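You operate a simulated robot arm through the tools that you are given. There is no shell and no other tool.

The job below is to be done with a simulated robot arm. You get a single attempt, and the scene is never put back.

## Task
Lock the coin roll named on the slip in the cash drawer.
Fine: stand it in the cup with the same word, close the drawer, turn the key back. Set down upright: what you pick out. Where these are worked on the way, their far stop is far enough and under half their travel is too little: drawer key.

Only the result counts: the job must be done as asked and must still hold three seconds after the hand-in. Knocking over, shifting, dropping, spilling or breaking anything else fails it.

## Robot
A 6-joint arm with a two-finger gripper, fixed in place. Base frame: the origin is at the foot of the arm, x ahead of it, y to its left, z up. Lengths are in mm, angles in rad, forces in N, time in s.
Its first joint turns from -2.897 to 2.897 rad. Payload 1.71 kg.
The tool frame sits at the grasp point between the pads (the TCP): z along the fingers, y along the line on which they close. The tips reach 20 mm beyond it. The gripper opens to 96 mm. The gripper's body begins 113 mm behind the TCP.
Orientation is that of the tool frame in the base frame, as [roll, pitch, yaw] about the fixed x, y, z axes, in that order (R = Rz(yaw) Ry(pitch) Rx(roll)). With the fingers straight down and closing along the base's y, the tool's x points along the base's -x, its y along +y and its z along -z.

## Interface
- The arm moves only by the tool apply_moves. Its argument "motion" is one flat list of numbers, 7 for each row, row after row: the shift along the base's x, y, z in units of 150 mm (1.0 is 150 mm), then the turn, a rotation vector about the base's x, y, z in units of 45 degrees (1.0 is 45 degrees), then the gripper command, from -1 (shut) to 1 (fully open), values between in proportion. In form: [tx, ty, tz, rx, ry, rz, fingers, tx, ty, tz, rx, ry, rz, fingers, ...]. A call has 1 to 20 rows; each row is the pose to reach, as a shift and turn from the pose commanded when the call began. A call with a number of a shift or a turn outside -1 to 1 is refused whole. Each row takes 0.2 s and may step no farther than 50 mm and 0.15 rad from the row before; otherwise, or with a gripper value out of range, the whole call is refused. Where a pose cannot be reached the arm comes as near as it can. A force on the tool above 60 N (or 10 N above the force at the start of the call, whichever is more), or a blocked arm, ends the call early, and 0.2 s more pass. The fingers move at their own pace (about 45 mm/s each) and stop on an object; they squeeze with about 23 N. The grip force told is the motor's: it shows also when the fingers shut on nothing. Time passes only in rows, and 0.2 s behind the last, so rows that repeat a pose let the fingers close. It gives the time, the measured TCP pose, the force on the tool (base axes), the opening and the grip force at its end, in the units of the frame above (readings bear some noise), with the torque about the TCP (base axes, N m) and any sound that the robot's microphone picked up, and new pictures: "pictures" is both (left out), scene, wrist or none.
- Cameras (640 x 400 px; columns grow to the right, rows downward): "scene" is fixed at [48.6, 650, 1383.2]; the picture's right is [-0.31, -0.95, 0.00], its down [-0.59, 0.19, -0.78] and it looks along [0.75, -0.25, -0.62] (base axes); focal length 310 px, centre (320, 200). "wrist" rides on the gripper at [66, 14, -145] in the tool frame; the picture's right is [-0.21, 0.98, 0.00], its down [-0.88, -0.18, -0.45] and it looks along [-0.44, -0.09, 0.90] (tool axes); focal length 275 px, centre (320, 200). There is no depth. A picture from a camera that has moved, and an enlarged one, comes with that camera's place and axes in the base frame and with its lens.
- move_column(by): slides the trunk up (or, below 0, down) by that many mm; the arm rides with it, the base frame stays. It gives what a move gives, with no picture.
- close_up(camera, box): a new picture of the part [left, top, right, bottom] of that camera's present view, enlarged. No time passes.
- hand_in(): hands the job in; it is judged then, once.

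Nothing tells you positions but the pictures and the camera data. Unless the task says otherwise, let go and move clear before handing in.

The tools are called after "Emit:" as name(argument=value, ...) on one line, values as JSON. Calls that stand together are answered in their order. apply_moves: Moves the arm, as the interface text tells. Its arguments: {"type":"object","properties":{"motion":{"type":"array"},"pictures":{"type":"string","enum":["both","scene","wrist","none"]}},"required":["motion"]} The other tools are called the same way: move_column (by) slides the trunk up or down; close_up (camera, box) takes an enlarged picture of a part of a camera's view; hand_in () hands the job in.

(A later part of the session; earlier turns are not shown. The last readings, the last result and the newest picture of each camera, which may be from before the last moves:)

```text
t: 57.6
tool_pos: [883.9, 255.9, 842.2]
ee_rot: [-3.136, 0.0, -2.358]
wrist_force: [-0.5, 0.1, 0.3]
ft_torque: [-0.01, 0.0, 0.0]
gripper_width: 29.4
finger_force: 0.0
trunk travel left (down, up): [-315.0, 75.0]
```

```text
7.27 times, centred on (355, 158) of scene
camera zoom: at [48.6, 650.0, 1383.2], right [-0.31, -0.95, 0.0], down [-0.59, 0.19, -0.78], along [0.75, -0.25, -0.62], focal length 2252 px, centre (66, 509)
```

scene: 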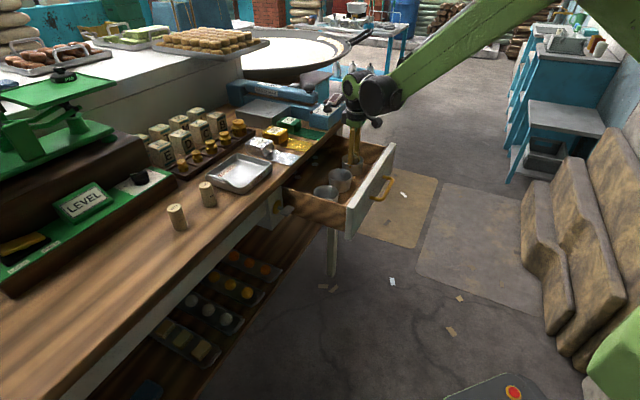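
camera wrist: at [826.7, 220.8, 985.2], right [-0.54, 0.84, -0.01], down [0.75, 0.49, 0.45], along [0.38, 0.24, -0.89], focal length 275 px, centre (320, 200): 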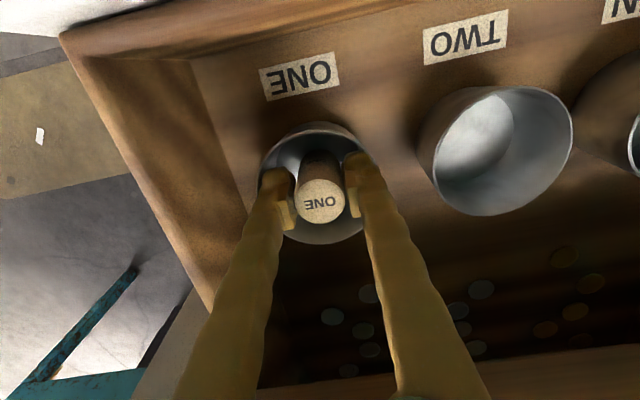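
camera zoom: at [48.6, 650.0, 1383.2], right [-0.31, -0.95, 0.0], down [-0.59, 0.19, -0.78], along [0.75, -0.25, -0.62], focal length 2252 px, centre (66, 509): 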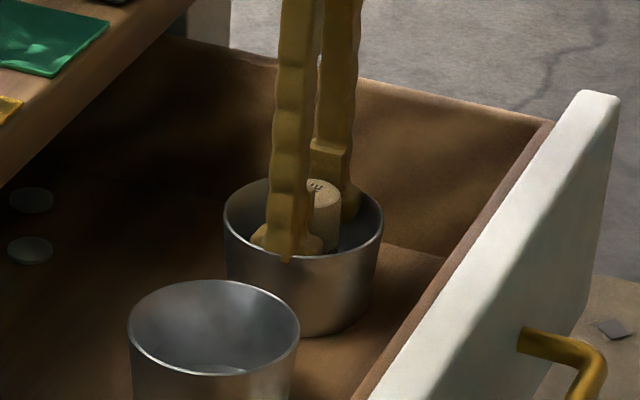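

The roll stayed standing on the floor as the gripper rose. I'll keep rising, widening the fingers once they clear the rim.

Emit:
apply_moves(motion=[0, 0, 0.03, 0, 0, 0, -0.37, 0, 0, 0.06, 0, 0, 0, -0.36, 0, 0, 0.095, 0, 0, 0, -0.35, 0, 0, 0.11, 0, 0, 0, -0.25, 0, 0, 0.11, 0, 0, 0, -0.1], pictures="none")

Emit:
close_up(camera="wrist", box=[260, 120, 380, 240])

Emit:
close_up(camera="scene", box=[325, 130, 385, 185])

```text
t: 58.8
tool_pos: [884.9, 254.1, 858.2]
ee_rot: [-3.135, 0.001, -2.36]
wrist_force: [0.0, -0.4, -0.5]
ft_torque: [-0.02, 0.01, -0.03]
gripper_width: 43.0
finger_force: 0.0
trunk travel left (down, up): [-315.0, 75.0]
```

```text
3.33 times, centred on (320, 180) of wrist
camera zoom: at [827.5, 219.6, 1002.3], right [-0.54, 0.84, -0.01], down [0.75, 0.49, 0.45], along [0.38, 0.24, -0.89], focal length 918 px, centre (320, 267)
```

zoom: 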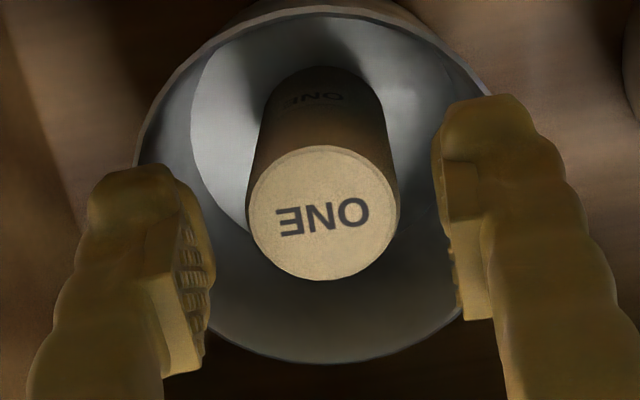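

```text
7.27 times, centred on (355, 158) of scene
camera zoom: at [48.6, 650.0, 1383.2], right [-0.31, -0.95, 0.0], down [-0.59, 0.19, -0.78], along [0.75, -0.25, -0.62], focal length 2252 px, centre (66, 509)
```

zoom: 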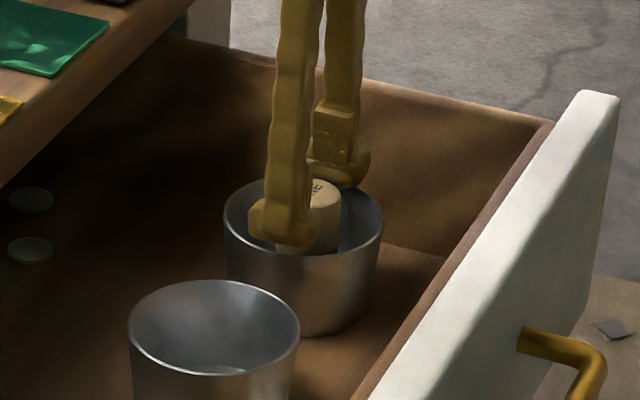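

ONE now stands upright in the ONE cup and the fingers are clear. I'll rise, and then go round to the front of the drawer with the fingers closed to push it shut.

Emit:
apply_moves(motion=[0, 0, 0.2, 0, 0, 0, 0.1, 0, 0, 0.45, 0, 0, 0, 0.1, 0, 0, 0.7, 0, 0, 0, 0.1, 0, 0, 0.95, 0, 0, 0, 0.1], pictures="wrist")

Emit:
apply_moves(motion=[-0.3, -0.05, 0, 0, 0, 0, -0.5, -0.6, -0.12, 0, 0, 0, 0, -1, -0.95, -0.2, 0, 0, 0, 0, -1, -0.95, -0.2, 0, 0, 0, 0, -1], pictures="both")

```text
t: 59.8
tool_pos: [884.7, 255.4, 1000.3]
ee_rot: [-3.135, 0.001, -2.359]
wrist_force: [-0.5, -0.1, -1.0]
ft_torque: [-0.03, 0.02, 0.02]
gripper_width: 52.9
finger_force: 0.1
trunk travel left (down, up): [-315.0, 75.0]
camera wrist: at [826.8, 219.4, 1144.7], right [-0.54, 0.84, -0.01], down [0.75, 0.49, 0.45], along [0.38, 0.24, -0.89], focal length 275 px, centre (320, 200)
```

wrist: 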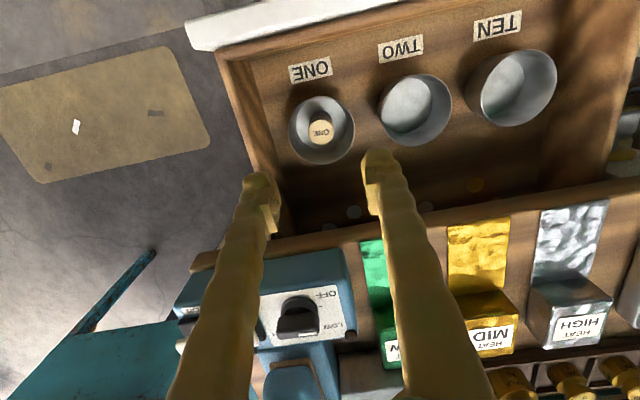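

```text
refused: row 3 steps farther than a row can; nothing moved
```

The roll stands well in the cup in the overhead view. I'll redo the transfer with shorter steps.

Emit:
apply_moves(motion=[-0.25, -0.05, 0, 0, 0, 0, -0.5, -0.5, -0.1, 0, 0, 0, 0, -1, -0.75, -0.15, 0, 0, 0, 0, -1, -0.98, -0.2, 0, 0, 0, 0, -1, -0.98, -0.2, 0, 0, 0, 0, -1], pictures="none")

Emit:
apply_moves(motion=[-0.15, -0.04, 0, 0, 0, 0, -1, -0.3, -0.08, 0, 0, 0, 0, -1, -0.3, -0.08, 0, 0, 0, 0, -1], pictures="both")

Emit:
close_up(camera="scene", box=[320, 80, 460, 220])

```text
t: 61.0
tool_pos: [735.9, 221.3, 1000.8]
ee_rot: [-3.134, 0.001, -2.359]
wrist_force: [0.2, -0.1, -0.5]
ft_torque: [0.02, -0.05, -0.02]
gripper_width: 0.0
finger_force: 23.4
trunk travel left (down, up): [-315.0, 75.0]
```

```text
t: 61.8
tool_pos: [691.6, 213.2, 1000.8]
ee_rot: [-3.133, 0.001, -2.359]
wrist_force: [-0.6, -0.3, 0.4]
ft_torque: [0.02, -0.03, 0.02]
gripper_width: 0.2
finger_force: 23.3
trunk travel left (down, up): [-315.0, 75.0]
camera wrist: at [634.3, 177.3, 1144.5], right [-0.54, 0.84, -0.01], down [0.75, 0.49, 0.45], along [0.38, 0.24, -0.89], focal length 275 px, centre (320, 200)
```

scene: 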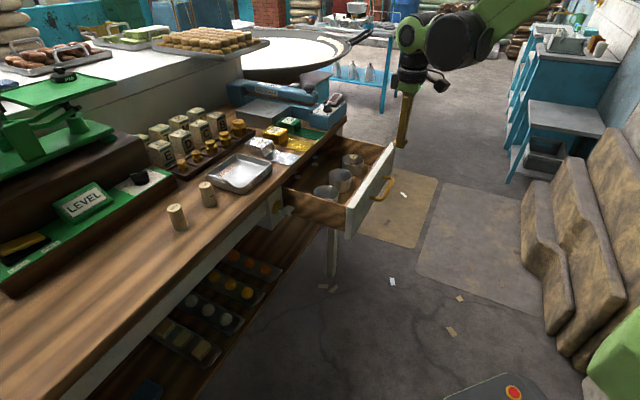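
wrist: 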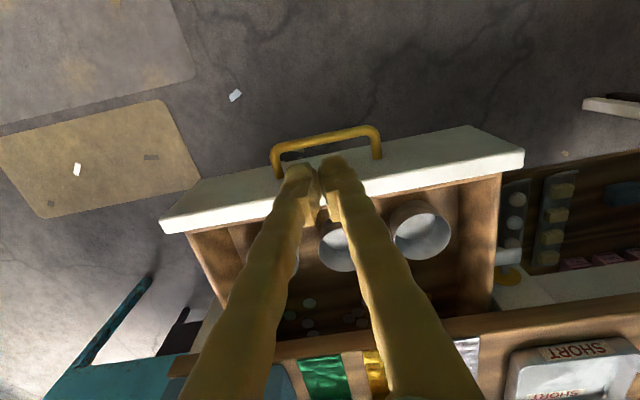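

```text
2.86 times, centred on (390, 150) of scene
camera zoom: at [48.6, 650.0, 1383.2], right [-0.31, -0.95, 0.0], down [-0.59, 0.19, -0.78], along [0.75, -0.25, -0.62], focal length 885 px, centre (120, 343)
```

zoom: 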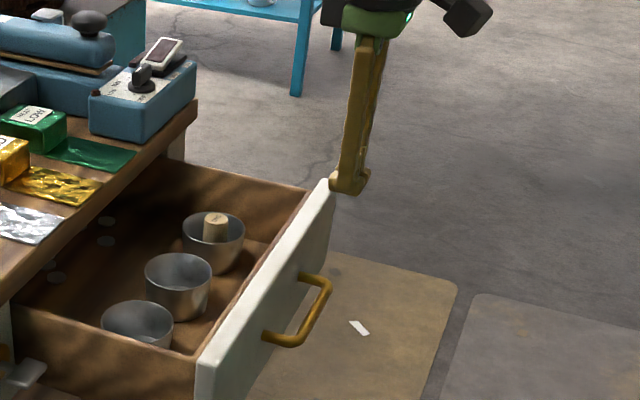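

I'm 37 mm in front of the drawer face, above the handle. I'll lower the closed fingers to z 868, above the bar but against the face's upper part, and then push gently.

Emit:
apply_moves(motion=[0, 0, -0.25, 0, 0, 0, -1, 0, 0, -0.5, 0, 0, 0, -1, 0, 0, -0.7, 0, 0, 0, -1, 0, 0, -0.885, 0, 0, 0, -1, 0, 0, -0.885, 0, 0, 0, -1], pictures="both")

Emit:
close_up(camera="scene", box=[320, 120, 440, 220])

```text
t: 63.0
tool_pos: [694.0, 212.7, 868.8]
ee_rot: [-3.133, 0.001, -2.362]
wrist_force: [-0.5, 0.9, 0.3]
ft_torque: [-0.04, 0.01, 0.02]
gripper_width: 0.0
finger_force: 22.8
trunk travel left (down, up): [-315.0, 75.0]
camera wrist: at [636.7, 177.7, 1012.5], right [-0.54, 0.84, -0.01], down [0.75, 0.49, 0.45], along [0.38, 0.24, -0.89], focal length 275 px, centre (320, 200)
```

scene: 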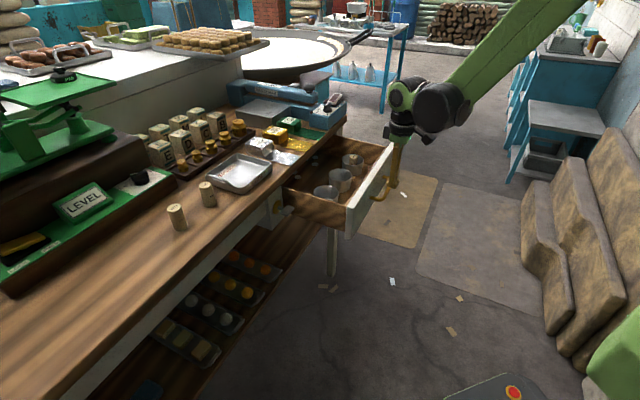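
wrist: 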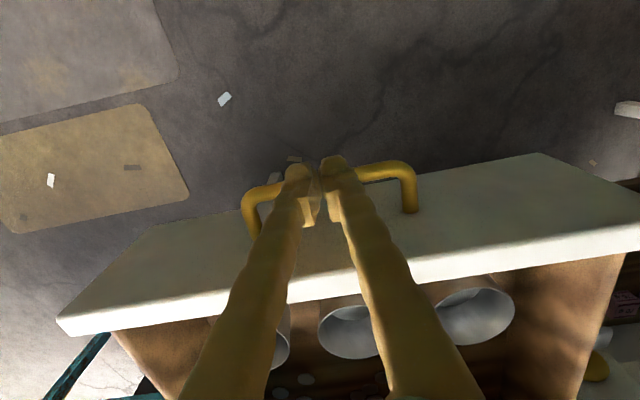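

```text
4.00 times, centred on (380, 170) of scene
camera zoom: at [48.6, 650.0, 1383.2], right [-0.31, -0.95, 0.0], down [-0.59, 0.19, -0.78], along [0.75, -0.25, -0.62], focal length 1239 px, centre (80, 320)
```

zoom: 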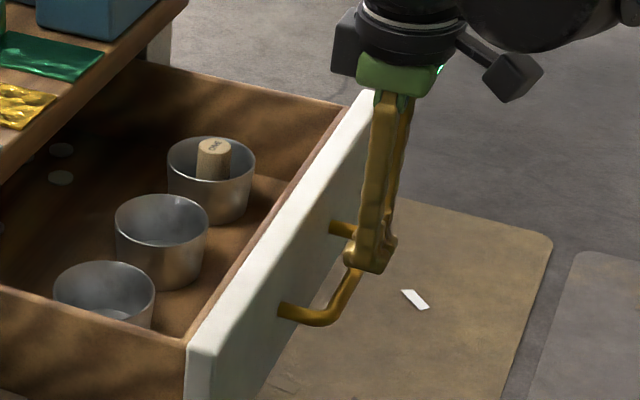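

Emit:
apply_moves(motion=[0.0707, 0.0707, 0, 0, 0, 0, -1, 0.132, 0.132, 0, 0, 0, 0, -1, 0.16, 0.16, 0, 0, 0, 0, -1, 0.179, 0.179, 0, 0, 0, 0, -1, 0.203, 0.203, 0, 0, 0, 0, -1, 0.231, 0.231, 0, 0, 0, 0, -1, 0.264, 0.264, 0, 0, 0, 0, -1, 0.302, 0.302, 0, 0, 0, 0, -1, 0.339, 0.339, 0, 0, 0, 0, -1, 0.377, 0.377, 0, 0, 0, 0, -1, 0.403, 0.403, 0, 0, 0, 0, -1, 0.415, 0.415, 0, 0, 0, 0, -1], pictures="both")

Emit:
close_up(camera="scene", box=[300, 120, 420, 220])

```text
t: 65.6
tool_pos: [754.9, 275.6, 868.6]
ee_rot: [-3.134, 0.002, -2.36]
wrist_force: [-0.2, -1.4, 1.5]
ft_torque: [0.02, 0.01, -0.01]
gripper_width: 0.0
finger_force: 29.5
trunk travel left (down, up): [-315.0, 75.0]
camera wrist: at [697.4, 239.8, 1012.2], right [-0.54, 0.84, -0.01], down [0.75, 0.49, 0.45], along [0.38, 0.24, -0.89], focal length 275 px, centre (320, 200)
```

scene: 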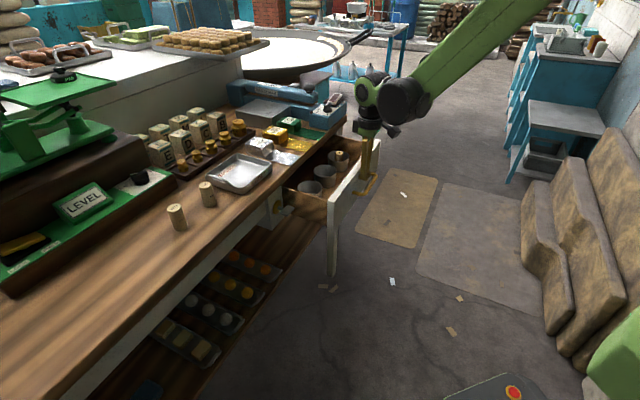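
wrist: 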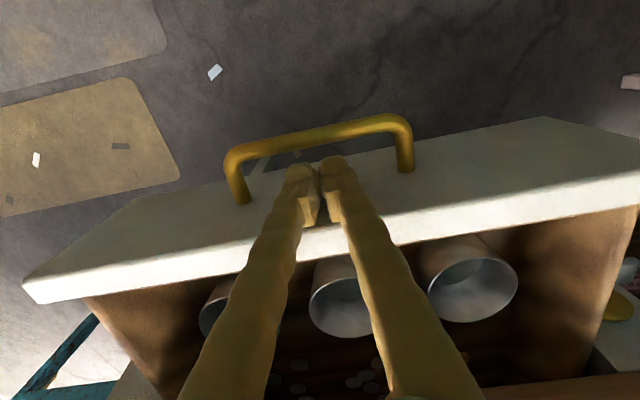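

```text
4.00 times, centred on (360, 170) of scene
camera zoom: at [48.6, 650.0, 1383.2], right [-0.31, -0.95, 0.0], down [-0.59, 0.19, -0.78], along [0.75, -0.25, -0.62], focal length 1239 px, centre (160, 320)
```

zoom: 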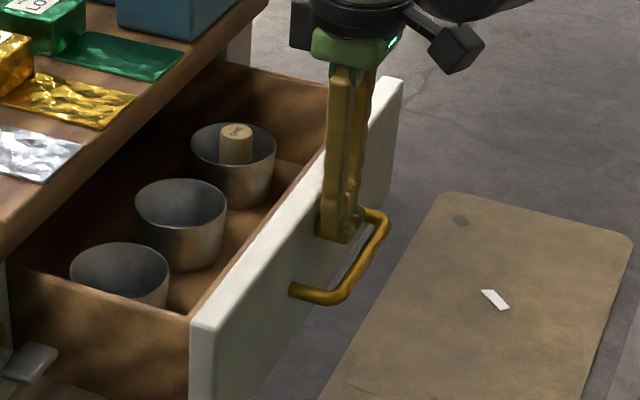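

The drawer is moving in and the roll still stands. I'll continue at the same gentle pace.

Emit:
apply_moves(motion=[0.014, 0.014, 0, 0, 0, 0, -1, 0.038, 0.038, 0, 0, 0, 0, -1, 0.071, 0.071, 0, 0, 0, 0, -1, 0.108, 0.108, 0, 0, 0, 0, -1, 0.146, 0.146, 0, 0, 0, 0, -1, 0.184, 0.184, 0, 0, 0, 0, -1, 0.222, 0.222, 0, 0, 0, 0, -1, 0.259, 0.259, 0, 0, 0, 0, -1, 0.297, 0.297, 0, 0, 0, 0, -1, 0.335, 0.335, 0, 0, 0, 0, -1, 0.373, 0.373, 0, 0, 0, 0, -1, 0.41, 0.41, 0, 0, 0, 0, -1, 0.435, 0.435, 0, 0, 0, 0, -1, 0.448, 0.448, 0, 0, 0, 0, -1], pictures="both")

Emit:
close_up(camera="scene", box=[280, 110, 400, 220])

```text
t: 68.6
tool_pos: [821.8, 342.1, 868.1]
ee_rot: [-3.135, 0.001, -2.361]
wrist_force: [-0.8, -0.9, -0.2]
ft_torque: [-0.01, 0.0, 0.03]
gripper_width: 0.0
finger_force: 29.7
trunk travel left (down, up): [-315.0, 75.0]
camera wrist: at [765.0, 306.6, 1012.5], right [-0.54, 0.84, -0.01], down [0.75, 0.49, 0.45], along [0.38, 0.24, -0.89], focal length 275 px, centre (320, 200)
```

scene: 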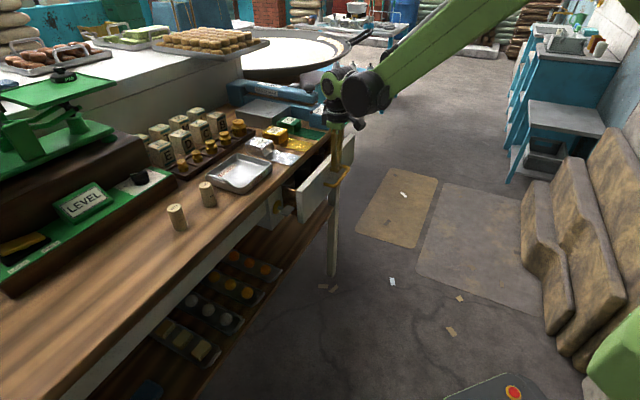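
wrist: 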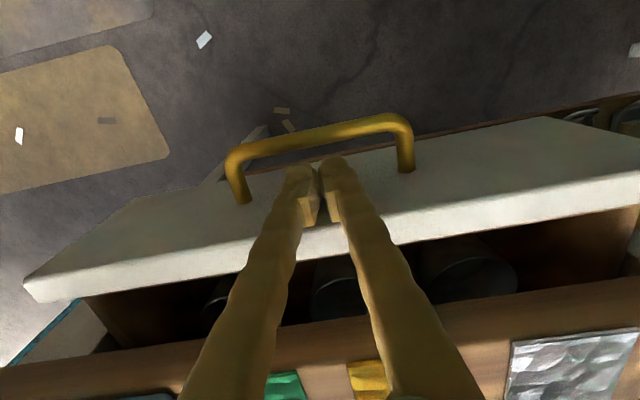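

```text
3.64 times, centred on (340, 165) of scene
camera zoom: at [48.6, 650.0, 1383.2], right [-0.31, -0.95, 0.0], down [-0.59, 0.19, -0.78], along [0.75, -0.25, -0.62], focal length 1126 px, centre (247, 327)
```

zoom: 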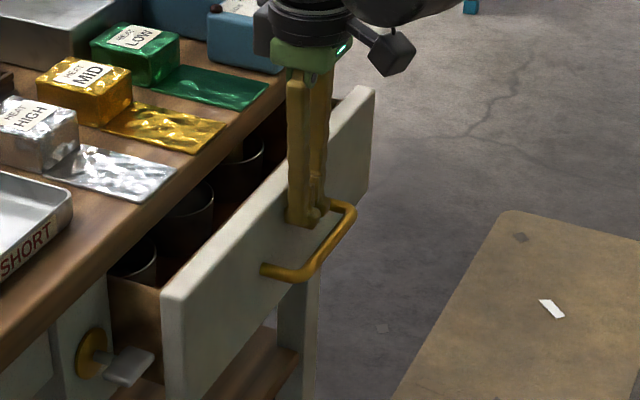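

Emit:
apply_moves(motion=[0.014, 0.014, 0, 0, 0, 0, -1, 0.038, 0.038, 0, 0, 0, 0, -1, 0.071, 0.071, 0, 0, 0, 0, -1, 0.104, 0.104, 0, 0, 0, 0, -1, 0.137, 0.137, 0, 0, 0, 0, -1, 0.165, 0.165, 0, 0, 0, 0, -1, 0.189, 0.189, 0, 0, 0, 0, -1, 0.207, 0.207, 0, 0, 0, 0, -1], pictures="none")

Emit:
apply_moves(motion=[0.01, 0.01, 0, 0, 0, 0, -1, 0.02, 0.02, 0, 0, 0, 0, -1, 0.028, 0.028, 0, 0, 0, 0, -1], pictures="both")

Emit:
close_up(camera="scene", box=[270, 110, 390, 220])

```text
t: 70.4
tool_pos: [852.5, 374.1, 867.4]
ee_rot: [-3.135, 0.001, -2.36]
wrist_force: [0.4, 0.6, -0.1]
ft_torque: [0.03, 0.0, -0.02]
gripper_width: 0.0
finger_force: 29.3
trunk travel left (down, up): [-315.0, 75.0]
```

```text
t: 71.2
tool_pos: [856.0, 375.6, 869.7]
ee_rot: [-3.133, 0.003, -2.36]
wrist_force: [-15.7, -10.1, -7.7]
ft_torque: [-0.21, 0.26, 0.04]
gripper_width: 6.0
finger_force: 29.7
trunk travel left (down, up): [-315.0, 75.0]
camera wrist: at [799.0, 341.4, 1012.4], right [-0.54, 0.84, -0.01], down [0.75, 0.49, 0.45], along [0.38, 0.24, -0.9], focal length 275 px, centre (320, 200)
```

scene: 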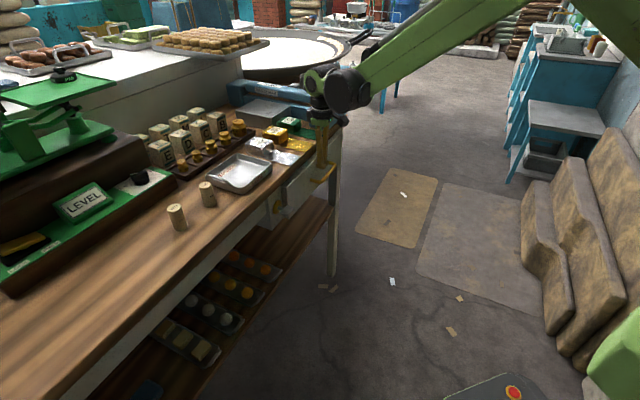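
wrist: 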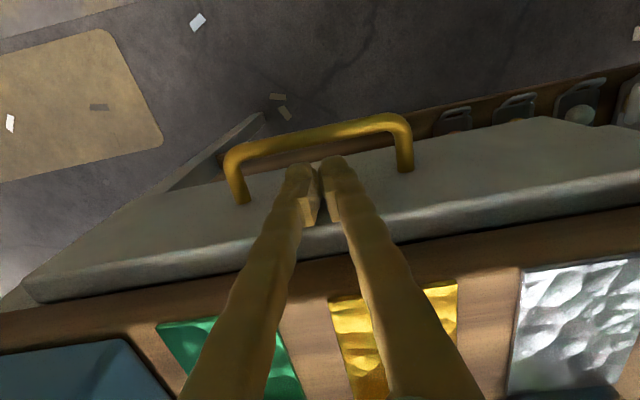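

```text
3.64 times, centred on (330, 165) of scene
camera zoom: at [48.6, 650.0, 1383.2], right [-0.31, -0.95, 0.0], down [-0.59, 0.19, -0.78], along [0.75, -0.25, -0.62], focal length 1126 px, centre (284, 327)
```

zoom: 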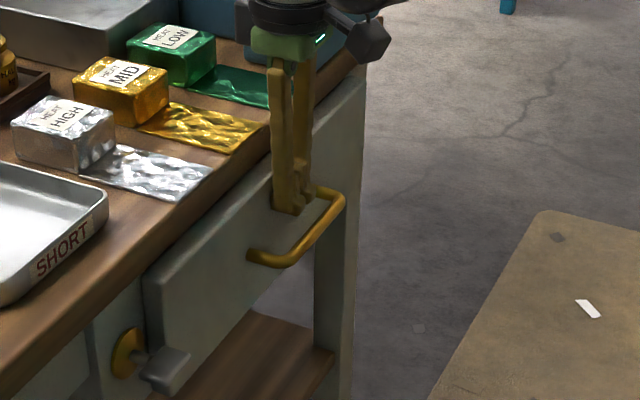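

I feel resistance of about 18 N, so the drawer seems to be at its stop. I'll compare with the earlier closed view using the same enlargement.

Emit:
close_up(camera="scene", box=[270, 140, 370, 220])

Emit:
close_up(camera="scene", box=[260, 170, 350, 230])

```text
5.00 times, centred on (320, 180) of scene
camera zoom: at [48.6, 650.0, 1383.2], right [-0.31, -0.95, 0.0], down [-0.59, 0.19, -0.78], along [0.75, -0.25, -0.62], focal length 1549 px, centre (320, 300)
```

zoom: 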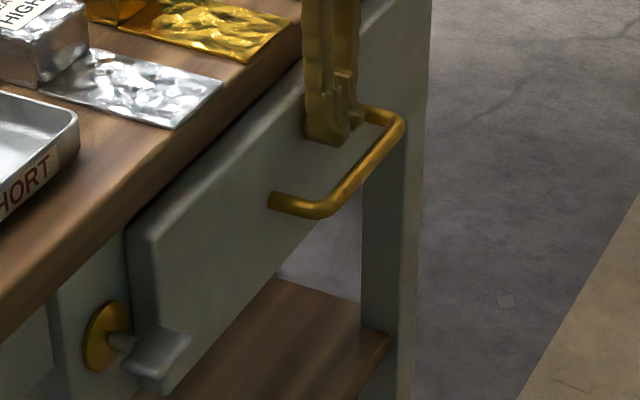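

```text
6.67 times, centred on (305, 200) of scene
camera zoom: at [48.6, 650.0, 1383.2], right [-0.31, -0.95, 0.0], down [-0.59, 0.19, -0.78], along [0.75, -0.25, -0.62], focal length 2065 px, centre (420, 200)
```

zoom: 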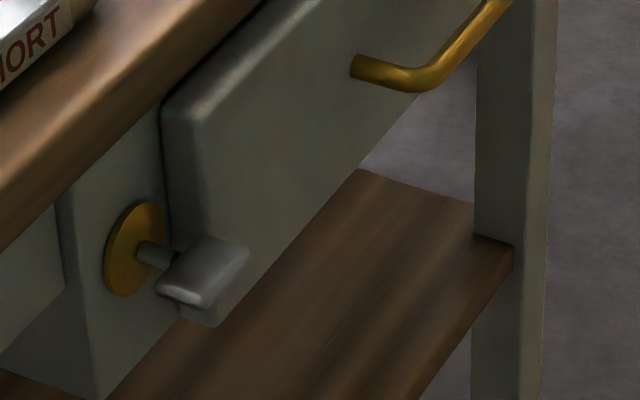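

The view matches the closed state exactly, so the drawer is shut. I'll back off along the normal and rise.

Emit:
apply_moves(motion=[-0.1, -0.1, 0, 0, 0, 0, -1, -0.28, -0.28, 0, 0, 0, 0, -1, -0.4, -0.4, 0.1, 0, 0, 0, -1, -0.45, -0.4, 0.4, 0, 0, 0, -1, -0.5, -0.35, 0.7, 0, 0, 0, -1], pictures="scene")

Emit:
close_up(camera="scene", box=[260, 170, 350, 230])

```text
t: 72.4
tool_pos: [780.9, 320.7, 972.4]
ee_rot: [-3.133, 0.002, -2.359]
wrist_force: [-1.1, 0.1, -0.4]
ft_torque: [-0.02, -0.01, 0.02]
gripper_width: 0.0
finger_force: 29.5
trunk travel left (down, up): [-315.0, 75.0]
```

scene: 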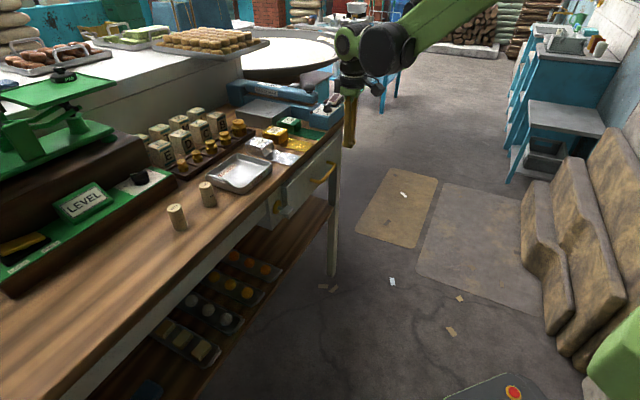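

```text
6.67 times, centred on (305, 200) of scene
camera zoom: at [48.6, 650.0, 1383.2], right [-0.31, -0.95, 0.0], down [-0.59, 0.19, -0.78], along [0.75, -0.25, -0.62], focal length 2065 px, centre (420, 200)
```

zoom: 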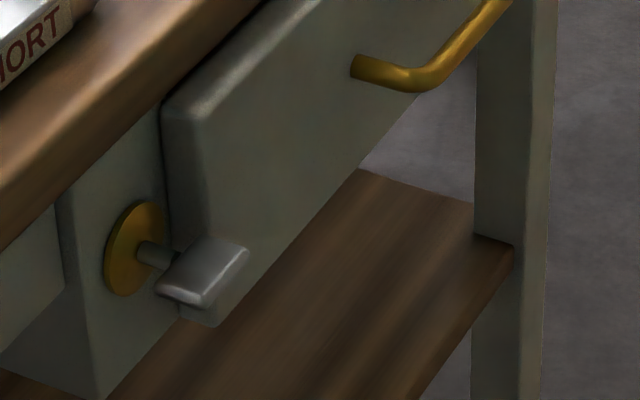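

The drawer stays shut. Now I'll swing the tool level again while moving toward the key, high up.

Emit:
apply_moves(motion=[-0.1, 0.067, 0.1, 0.118, -0.118, 0, -0.4, -0.2, 0.133, 0.2, 0.236, -0.236, 0, -0.4, -0.3, 0.2, 0.3, 0.354, -0.354, 0, -0.4, -0.4, 0.267, 0.4, 0.471, -0.471, 0, -0.4, -0.5, 0.333, 0.5, 0.589, -0.589, 0, -0.4, -0.6, 0.4, 0.6, 0.707, -0.707, 0, -0.4], pictures="none")

Emit:
apply_moves(motion=[-0.09, 0.065, 0.1, 0.118, -0.118, 0, -0.4, -0.18, 0.13, 0.2, 0.236, -0.236, 0, -0.4, -0.27, 0.2, 0.3, 0.354, -0.354, 0, -0.4, -0.36, 0.26, 0.4, 0.471, -0.471, 0, -0.4, -0.45, 0.33, 0.5, 0.589, -0.589, 0, -0.4, -0.53, 0.39, 0.55, 0.707, -0.707, 0, -0.4, -0.53, 0.39, 0.55, 0.707, -0.707, 0, -0.4], pictures="scene")

```text
t: 73.8
tool_pos: [693.1, 383.4, 1061.6]
ee_rot: [-3.141, 0.791, -2.364]
wrist_force: [-0.1, 0.2, -0.3]
ft_torque: [0.01, 0.0, 0.01]
gripper_width: 28.8
finger_force: 0.1
trunk travel left (down, up): [-315.0, 75.0]
```

```text
t: 75.4
tool_pos: [615.9, 442.2, 1143.9]
ee_rot: [1.896, 1.564, 2.673]
wrist_force: [-0.4, 0.7, -0.9]
ft_torque: [0.03, -0.03, 0.03]
gripper_width: 28.7
finger_force: 0.1
trunk travel left (down, up): [-315.0, 75.0]
```

scene: 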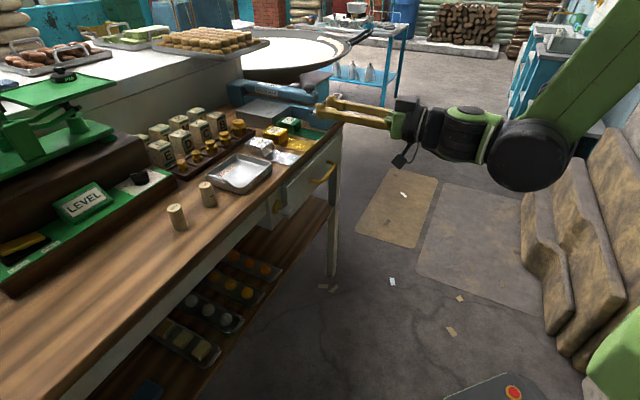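

The tool is level at (616, 442). I'll lower the trunk 300 mm to bring it to the key's height; it's about 90 mm clear of the key.

Emit:
move_column(by=-300)

Emit:
apply_moves(motion=[0, 0, 0, 0.117, 0.117, 0, -0.4, 0, 0, 0, 0.234, 0.234, 0, -0.4, 0, 0, 0, 0.352, 0.352, 0, -0.4, 0, 0, 0, 0.47, 0.47, 0, -0.4, 0, 0, 0, 0.588, 0.588, 0, -0.4, 0, 0, 0, 0.706, 0.706, 0, -0.4], pictures="none")

Emit:
apply_moves(motion=[0, 0, 0, 0.117, 0.117, 0, -0.4, 0, 0, 0, 0.234, 0.234, 0, -0.4, 0, 0, 0, 0.352, 0.352, 0, -0.4, 0, 0, 0, 0.47, 0.47, 0, -0.4, 0, 0, 0, 0.588, 0.588, 0, -0.4, 0, 0, 0, 0.706, 0.706, 0, -0.4], pictures="both")

Emit:
close_up(camera="wrist", box=[230, 60, 430, 220])

```text
t: 78.4
tool_pos: [613.4, 442.5, 844.6]
ee_rot: [1.814, 1.565, 2.591]
wrist_force: [0.6, 0.2, -0.9]
ft_torque: [-0.01, 0.05, -0.03]
gripper_width: 28.8
finger_force: 0.2
trunk travel left (down, up): [-15.0, 375.0]
```

```text
t: 79.8
tool_pos: [614.8, 442.2, 844.3]
ee_rot: [1.58, 0.781, 2.357]
wrist_force: [-0.9, 0.5, 0.7]
ft_torque: [0.0, -0.01, 0.0]
gripper_width: 29.1
finger_force: 0.0
trunk travel left (down, up): [-15.0, 375.0]
```

```text
t: 81.2
tool_pos: [614.3, 441.6, 844.5]
ee_rot: [1.581, -0.005, 2.353]
wrist_force: [-0.2, 0.3, 0.4]
ft_torque: [0.0, 0.0, 0.02]
gripper_width: 28.6
finger_force: 0.1
trunk travel left (down, up): [-15.0, 375.0]
camera wrist: at [465.2, 386.9, 859.4], right [0.15, -0.14, 0.98], down [0.3, -0.94, -0.18], along [0.94, 0.32, -0.1], focal length 275 px, centre (320, 200)
```

scene: 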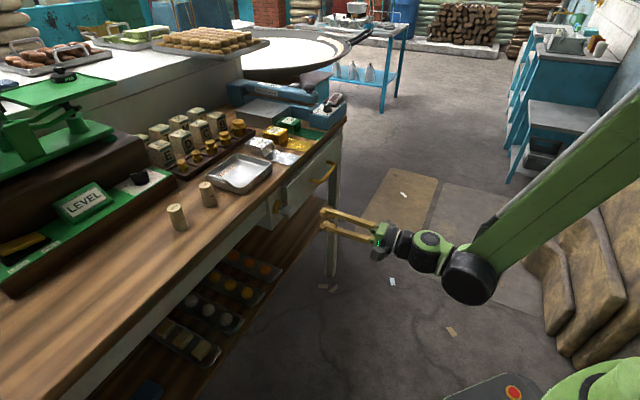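
wrist: 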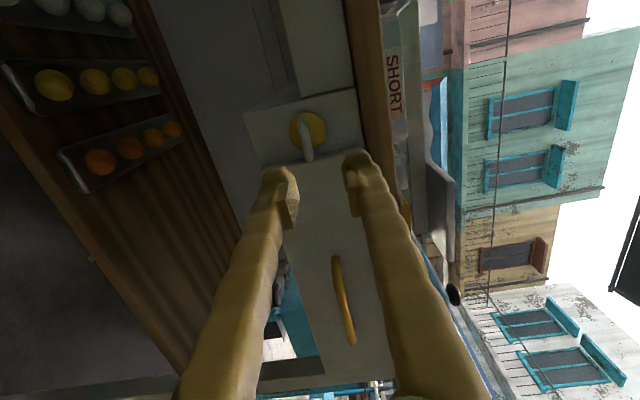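

```text
2.50 times, centred on (330, 140) of wrist
camera zoom: at [465.2, 386.9, 859.4], right [0.15, -0.14, 0.98], down [0.3, -0.94, -0.18], along [0.94, 0.32, -0.1], focal length 688 px, centre (295, 350)
```

zoom: 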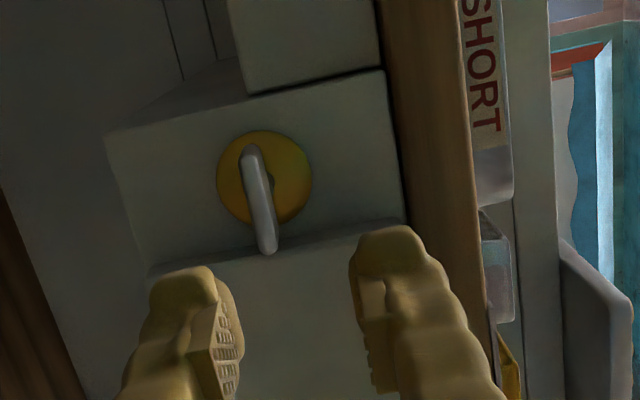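

The tool is again oriented to straddle the horizontal bow. I'll line up with the earlier grip axis at z 830 before going in.

Emit:
apply_moves(motion=[0.02, 0.047, -0.098, 0, 0, 0, -0.4, 0.02, 0.047, -0.098, 0, 0, 0, -0.4], pictures="wrist")

Emit:
close_up(camera="wrist", box=[230, 60, 430, 220])

```text
t: 81.8
tool_pos: [617.4, 448.7, 830.2]
ee_rot: [1.583, -0.002, 2.354]
wrist_force: [-0.7, 0.6, 1.3]
ft_torque: [0.03, 0.02, 0.0]
gripper_width: 28.8
finger_force: 0.0
trunk travel left (down, up): [-15.0, 375.0]
camera wrist: at [468.7, 394.2, 844.7], right [0.15, -0.14, 0.98], down [0.3, -0.94, -0.18], along [0.94, 0.32, -0.1], focal length 275 px, centre (320, 200)
```

wrist: 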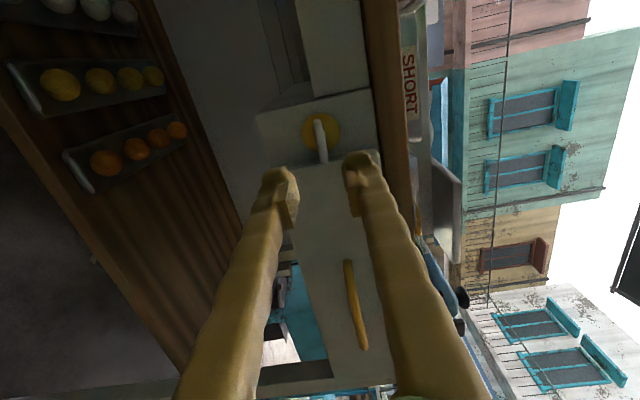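

```text
2.50 times, centred on (330, 140) of wrist
camera zoom: at [468.7, 394.2, 844.7], right [0.15, -0.14, 0.98], down [0.3, -0.94, -0.18], along [0.94, 0.32, -0.1], focal length 688 px, centre (295, 350)
```

zoom: 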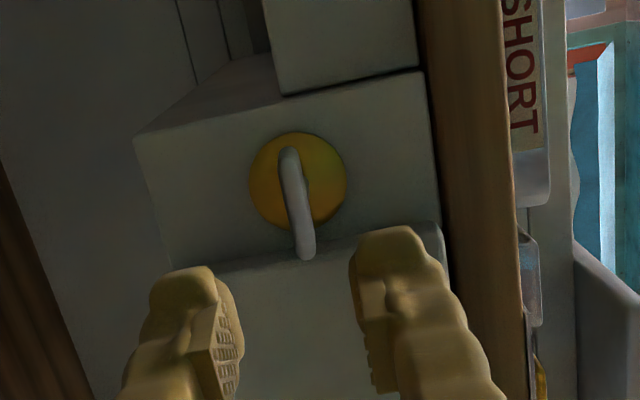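

Emit:
apply_moves(motion=[0.16, 0.175, 0.002, 0, 0, 0, -0.4, 0.32, 0.338, 0.002, 0, 0, 0, -0.4, 0.43, 0.448, 0.002, 0, 0, 0, -0.4, 0.493, 0.511, 0.002, 0, 0, 0, -0.4, 0.493, 0.511, 0.002, 0, 0, 0, -0.4], pictures="both")

Emit:
close_up(camera="wrist", box=[240, 100, 400, 230])

Emit:
close_up(camera="scene", box=[250, 170, 350, 240])

```text
t: 83.0
tool_pos: [692.3, 525.9, 829.7]
ee_rot: [1.582, -0.001, 2.354]
wrist_force: [0.6, -0.2, 0.6]
ft_torque: [0.0, 0.02, 0.0]
gripper_width: 28.7
finger_force: 0.0
trunk travel left (down, up): [-15.0, 375.0]
camera wrist: at [543.6, 470.7, 844.7], right [0.15, -0.14, 0.98], down [0.3, -0.94, -0.18], along [0.94, 0.32, -0.1], focal length 275 px, centre (320, 200)
```

scene: 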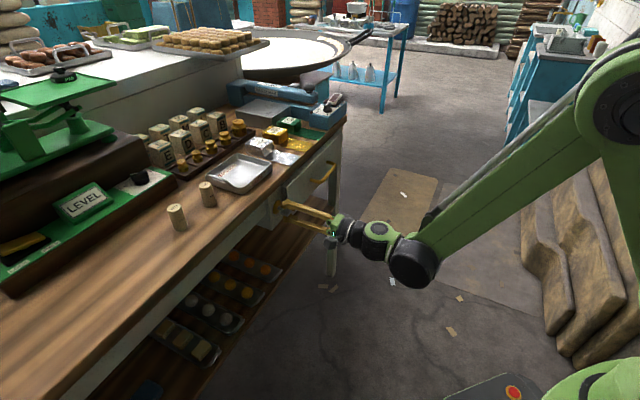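
wrist: 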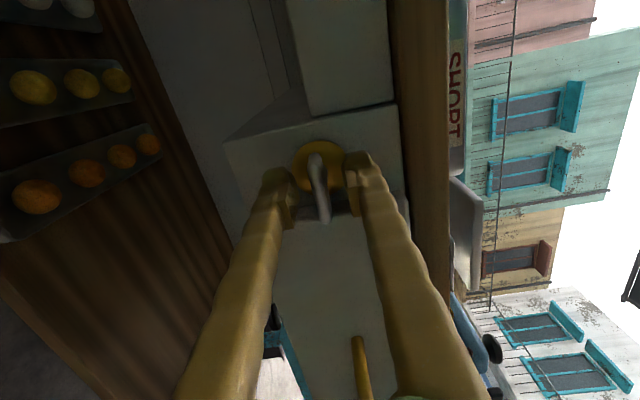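

```text
3.08 times, centred on (320, 165) of wrist
camera zoom: at [543.6, 470.7, 844.7], right [0.15, -0.14, 0.98], down [0.3, -0.94, -0.18], along [0.94, 0.32, -0.1], focal length 847 px, centre (320, 308)
```

zoom: 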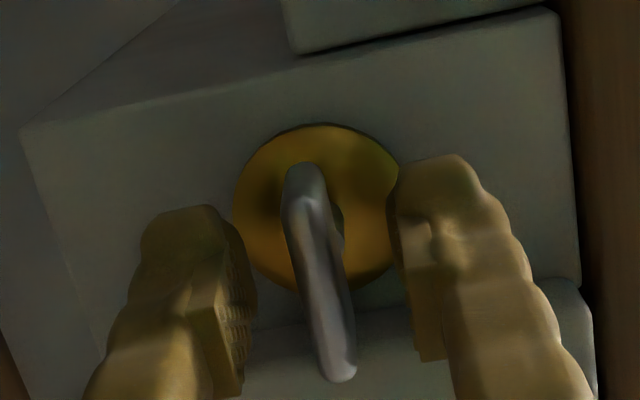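

```text
5.71 times, centred on (300, 205) of scene
camera zoom: at [48.6, 650.0, 1383.2], right [-0.31, -0.95, 0.0], down [-0.59, 0.19, -0.78], along [0.75, -0.25, -0.62], focal length 1770 px, centre (434, 171)
```

zoom: 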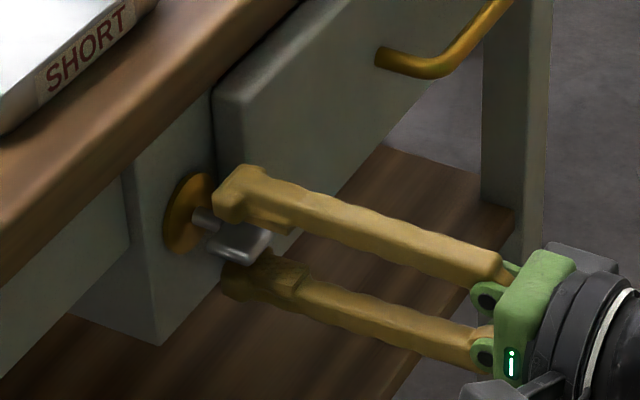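

The bow lies between the pads just as before. I'll close on it and turn back counter-clockwise in stages.

Emit:
apply_moves(motion=[0, 0, 0, 0, 0, 0, -1, 0, 0, 0, 0, 0, 0, -1, 0, 0, 0, 0, 0, 0, -1], pictures="none")

Emit:
apply_moves(motion=[0, 0, 0, -0.11, -0.11, 0, -1, 0, 0, 0, -0.22, -0.22, 0, -1, 0, 0, 0, -0.33, -0.33, 0, -1], pictures="scene")

Emit:
close_up(camera="scene", box=[250, 170, 350, 240])

```text
t: 83.8
tool_pos: [693.1, 525.4, 830.7]
ee_rot: [1.581, -0.001, 2.354]
wrist_force: [1.2, 2.0, 1.2]
ft_torque: [0.03, 0.01, -0.01]
gripper_width: 7.2
finger_force: 34.9
trunk travel left (down, up): [-15.0, 375.0]
```

```text
t: 84.6
tool_pos: [693.0, 525.6, 829.7]
ee_rot: [1.582, 0.368, 2.354]
wrist_force: [20.8, 13.6, 7.3]
ft_torque: [0.07, -0.11, -0.17]
gripper_width: 7.0
finger_force: 35.0
trunk travel left (down, up): [-15.0, 375.0]
```

scene: 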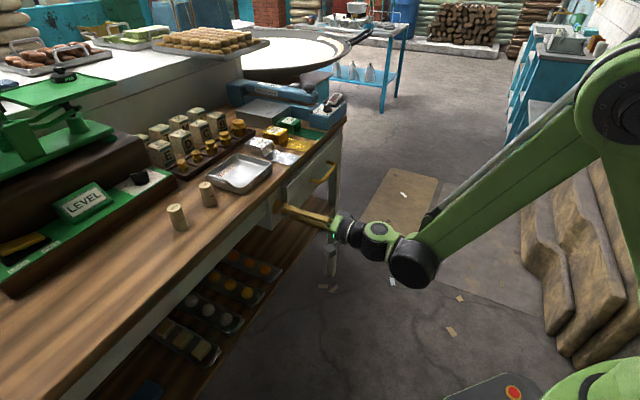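

```text
5.71 times, centred on (300, 205) of scene
camera zoom: at [48.6, 650.0, 1383.2], right [-0.31, -0.95, 0.0], down [-0.59, 0.19, -0.78], along [0.75, -0.25, -0.62], focal length 1770 px, centre (434, 171)
```

zoom: 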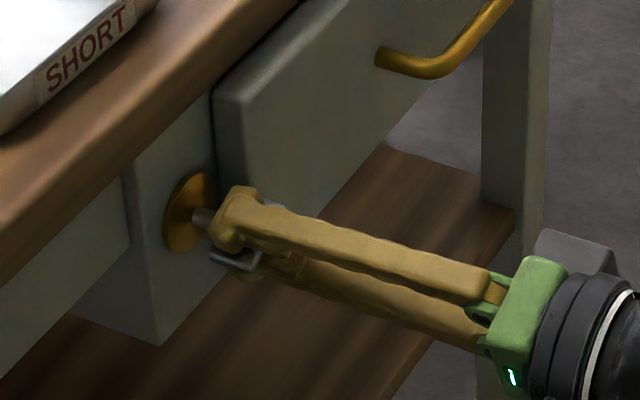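

Emit:
apply_moves(motion=[0, 0, 0, -0.115, -0.115, 0, -1, 0, 0, 0, -0.23, -0.23, 0, -1, 0, 0, 0, -0.345, -0.345, 0, -1, 0, 0, 0, -0.46, -0.46, 0, -1, 0, 0, 0, -0.575, -0.575, 0, -1], pictures="none")

Emit:
apply_moves(motion=[0, 0, 0, -0.115, -0.115, 0, -1, 0, 0, 0, -0.23, -0.23, 0, -1, 0, 0, 0, -0.345, -0.345, 0, -1], pictures="scene")

Emit:
close_up(camera="scene", box=[250, 170, 350, 240])

```text
t: 85.8
tool_pos: [692.0, 525.9, 829.6]
ee_rot: [1.585, 1.004, 2.36]
wrist_force: [25.5, 3.7, -9.2]
ft_torque: [-0.03, 0.03, -0.22]
gripper_width: 7.1
finger_force: 34.5
trunk travel left (down, up): [-15.0, 375.0]
```

```text
t: 86.6
tool_pos: [692.9, 525.0, 828.8]
ee_rot: [1.597, 1.388, 2.373]
wrist_force: [22.0, -5.7, -21.5]
ft_torque: [-0.22, 0.23, -0.22]
gripper_width: 7.4
finger_force: 34.5
trunk travel left (down, up): [-15.0, 375.0]
```

scene: 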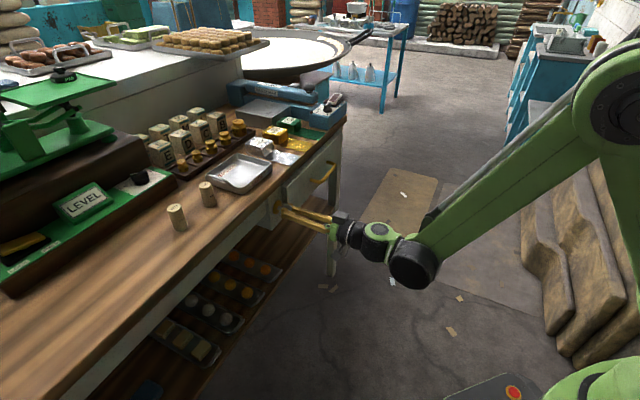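

```text
5.71 times, centred on (300, 205) of scene
camera zoom: at [48.6, 650.0, 1383.2], right [-0.31, -0.95, 0.0], down [-0.59, 0.19, -0.78], along [0.75, -0.25, -0.62], focal length 1770 px, centre (434, 171)
```

zoom: 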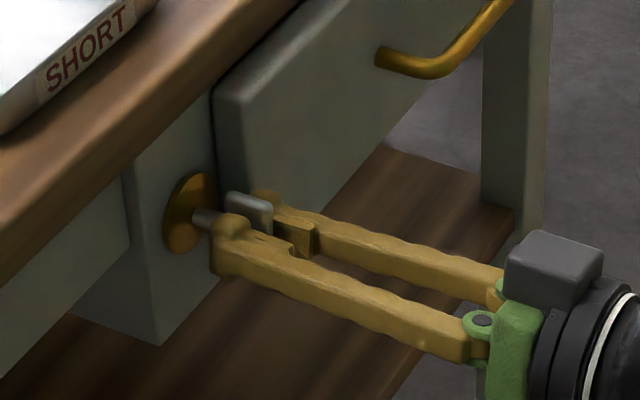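

About 80° turned back. I'll turn the remainder and press slightly into the stop to be sure it is home.

Emit:
apply_moves(motion=[0, 0, 0, -0.085, -0.085, 0, -1, 0, 0, 0, -0.165, -0.165, 0, -1, 0, 0, 0, -0.165, -0.165, 0, -1], pictures="none")

Emit:
apply_moves(motion=[0, 0, 0, -0.05, -0.05, 0, -1, 0, 0, 0, -0.1, -0.1, 0, -1, 0, 0, 0, -0.1, -0.1, 0, -1], pictures="wrist")

Emit:
close_up(camera="wrist", box=[240, 100, 400, 230])

Emit:
close_up(camera="scene", box=[250, 170, 350, 240])

```text
t: 87.4
tool_pos: [692.8, 523.7, 829.7]
ee_rot: [2.665, 1.567, -2.84]
wrist_force: [26.3, -12.1, -23.5]
ft_torque: [-0.19, 0.27, -0.33]
gripper_width: 7.1
finger_force: 35.1
trunk travel left (down, up): [-15.0, 375.0]
```

```text
t: 88.2
tool_pos: [693.0, 524.3, 827.8]
ee_rot: [-1.591, 1.465, -0.814]
wrist_force: [31.5, -9.5, -12.4]
ft_torque: [0.21, 0.48, -0.35]
gripper_width: 8.2
finger_force: 35.2
trunk travel left (down, up): [-15.0, 375.0]
camera wrist: at [584.6, 428.3, 761.9], right [-0.7, 0.71, 0.1], down [-0.25, -0.37, 0.89], along [0.67, 0.6, 0.44], focal length 275 px, centre (320, 200)
```

wrist: 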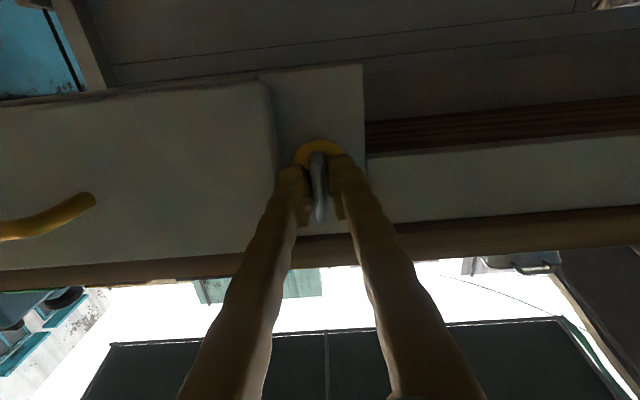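

```text
3.08 times, centred on (320, 165) of wrist
camera zoom: at [584.6, 428.3, 761.9], right [-0.7, 0.71, 0.1], down [-0.25, -0.37, 0.89], along [0.67, 0.6, 0.44], focal length 847 px, centre (320, 308)
```

zoom: 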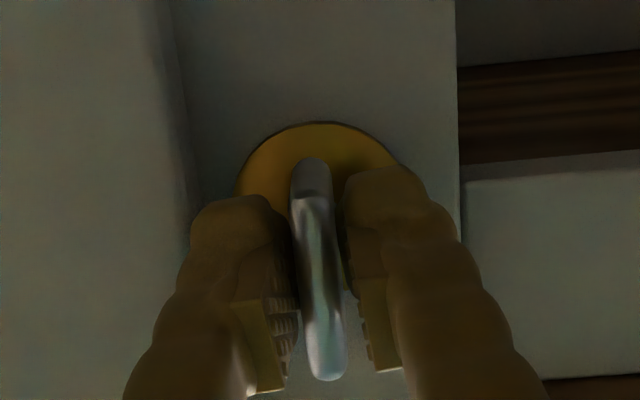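

```text
5.71 times, centred on (300, 205) of scene
camera zoom: at [48.6, 650.0, 1383.2], right [-0.31, -0.95, 0.0], down [-0.59, 0.19, -0.78], along [0.75, -0.25, -0.62], focal length 1770 px, centre (434, 171)
```

zoom: 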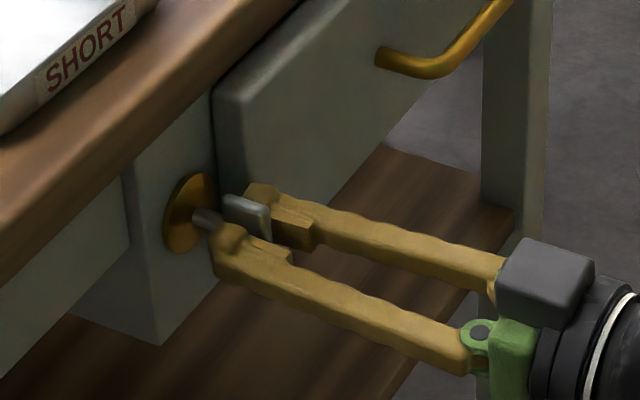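

The stop is felt again with the bow upright (pads start to wedge, 0.5 N·m). I'll open the fingers in place and back straight off.

Emit:
apply_moves(motion=[0, 0, 0, 0, 0, 0, -0.4, 0, 0, 0, 0, 0, 0, -0.4, 0, 0, 0, 0, 0, 0, -0.4], pictures="none")

Emit:
apply_moves(motion=[-0.12, -0.12, 0, 0, 0, 0, -0.4, -0.28, -0.28, 0, 0, 0, 0, -0.4, -0.45, -0.45, 0, 0, 0, 0, -0.4], pictures="both")

Emit:
close_up(camera="scene", box=[260, 170, 350, 230])

Emit:
close_up(camera="wrist", box=[240, 60, 400, 200])

```text
t: 89.0
tool_pos: [691.2, 525.2, 831.2]
ee_rot: [-1.58, 1.46, -0.802]
wrist_force: [-0.1, 0.3, -0.4]
ft_torque: [-0.03, -0.03, 0.03]
gripper_width: 28.6
finger_force: 0.1
trunk travel left (down, up): [-15.0, 375.0]
```

```text
t: 89.8
tool_pos: [623.9, 457.7, 830.6]
ee_rot: [-1.579, 1.46, -0.802]
wrist_force: [0.0, -0.2, -0.4]
ft_torque: [0.0, -0.04, -0.02]
gripper_width: 28.9
finger_force: 0.1
trunk travel left (down, up): [-15.0, 375.0]
camera wrist: at [514.8, 360.9, 762.6], right [-0.7, 0.71, 0.1], down [-0.25, -0.37, 0.89], along [0.67, 0.6, 0.44], focal length 275 px, centre (320, 200)
```

scene: 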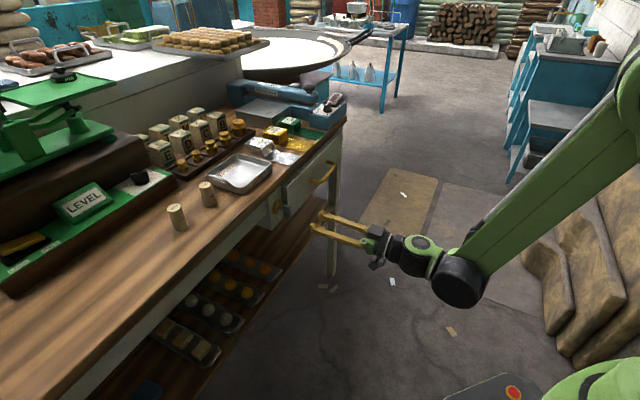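
wrist: 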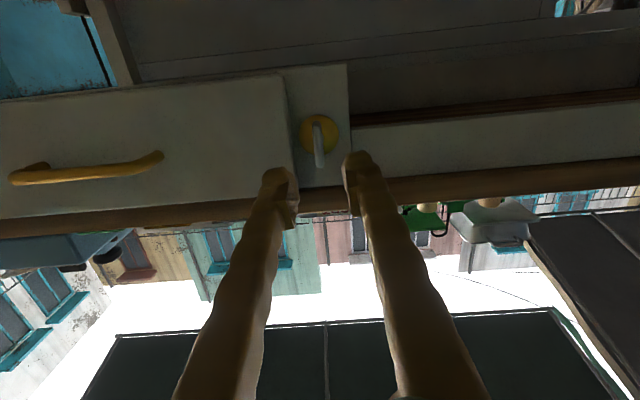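

```text
6.67 times, centred on (305, 200) of scene
camera zoom: at [48.6, 650.0, 1383.2], right [-0.31, -0.95, 0.0], down [-0.59, 0.19, -0.78], along [0.75, -0.25, -0.62], focal length 2065 px, centre (420, 200)
```

zoom: 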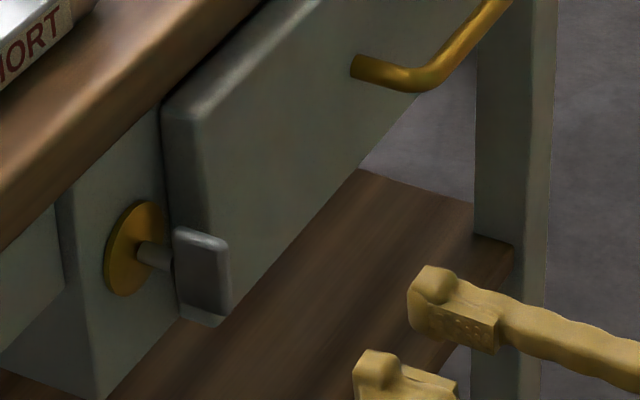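

```text
2.86 times, centred on (320, 130) of wrist
camera zoom: at [514.8, 360.9, 762.6], right [-0.7, 0.71, 0.1], down [-0.25, -0.37, 0.89], along [0.67, 0.6, 0.44], focal length 786 px, centre (320, 400)
```

zoom: 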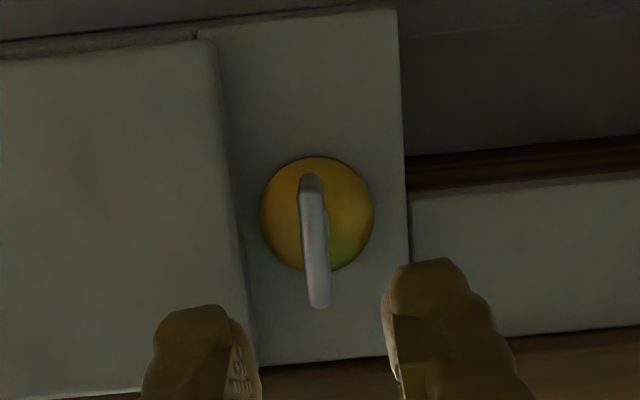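

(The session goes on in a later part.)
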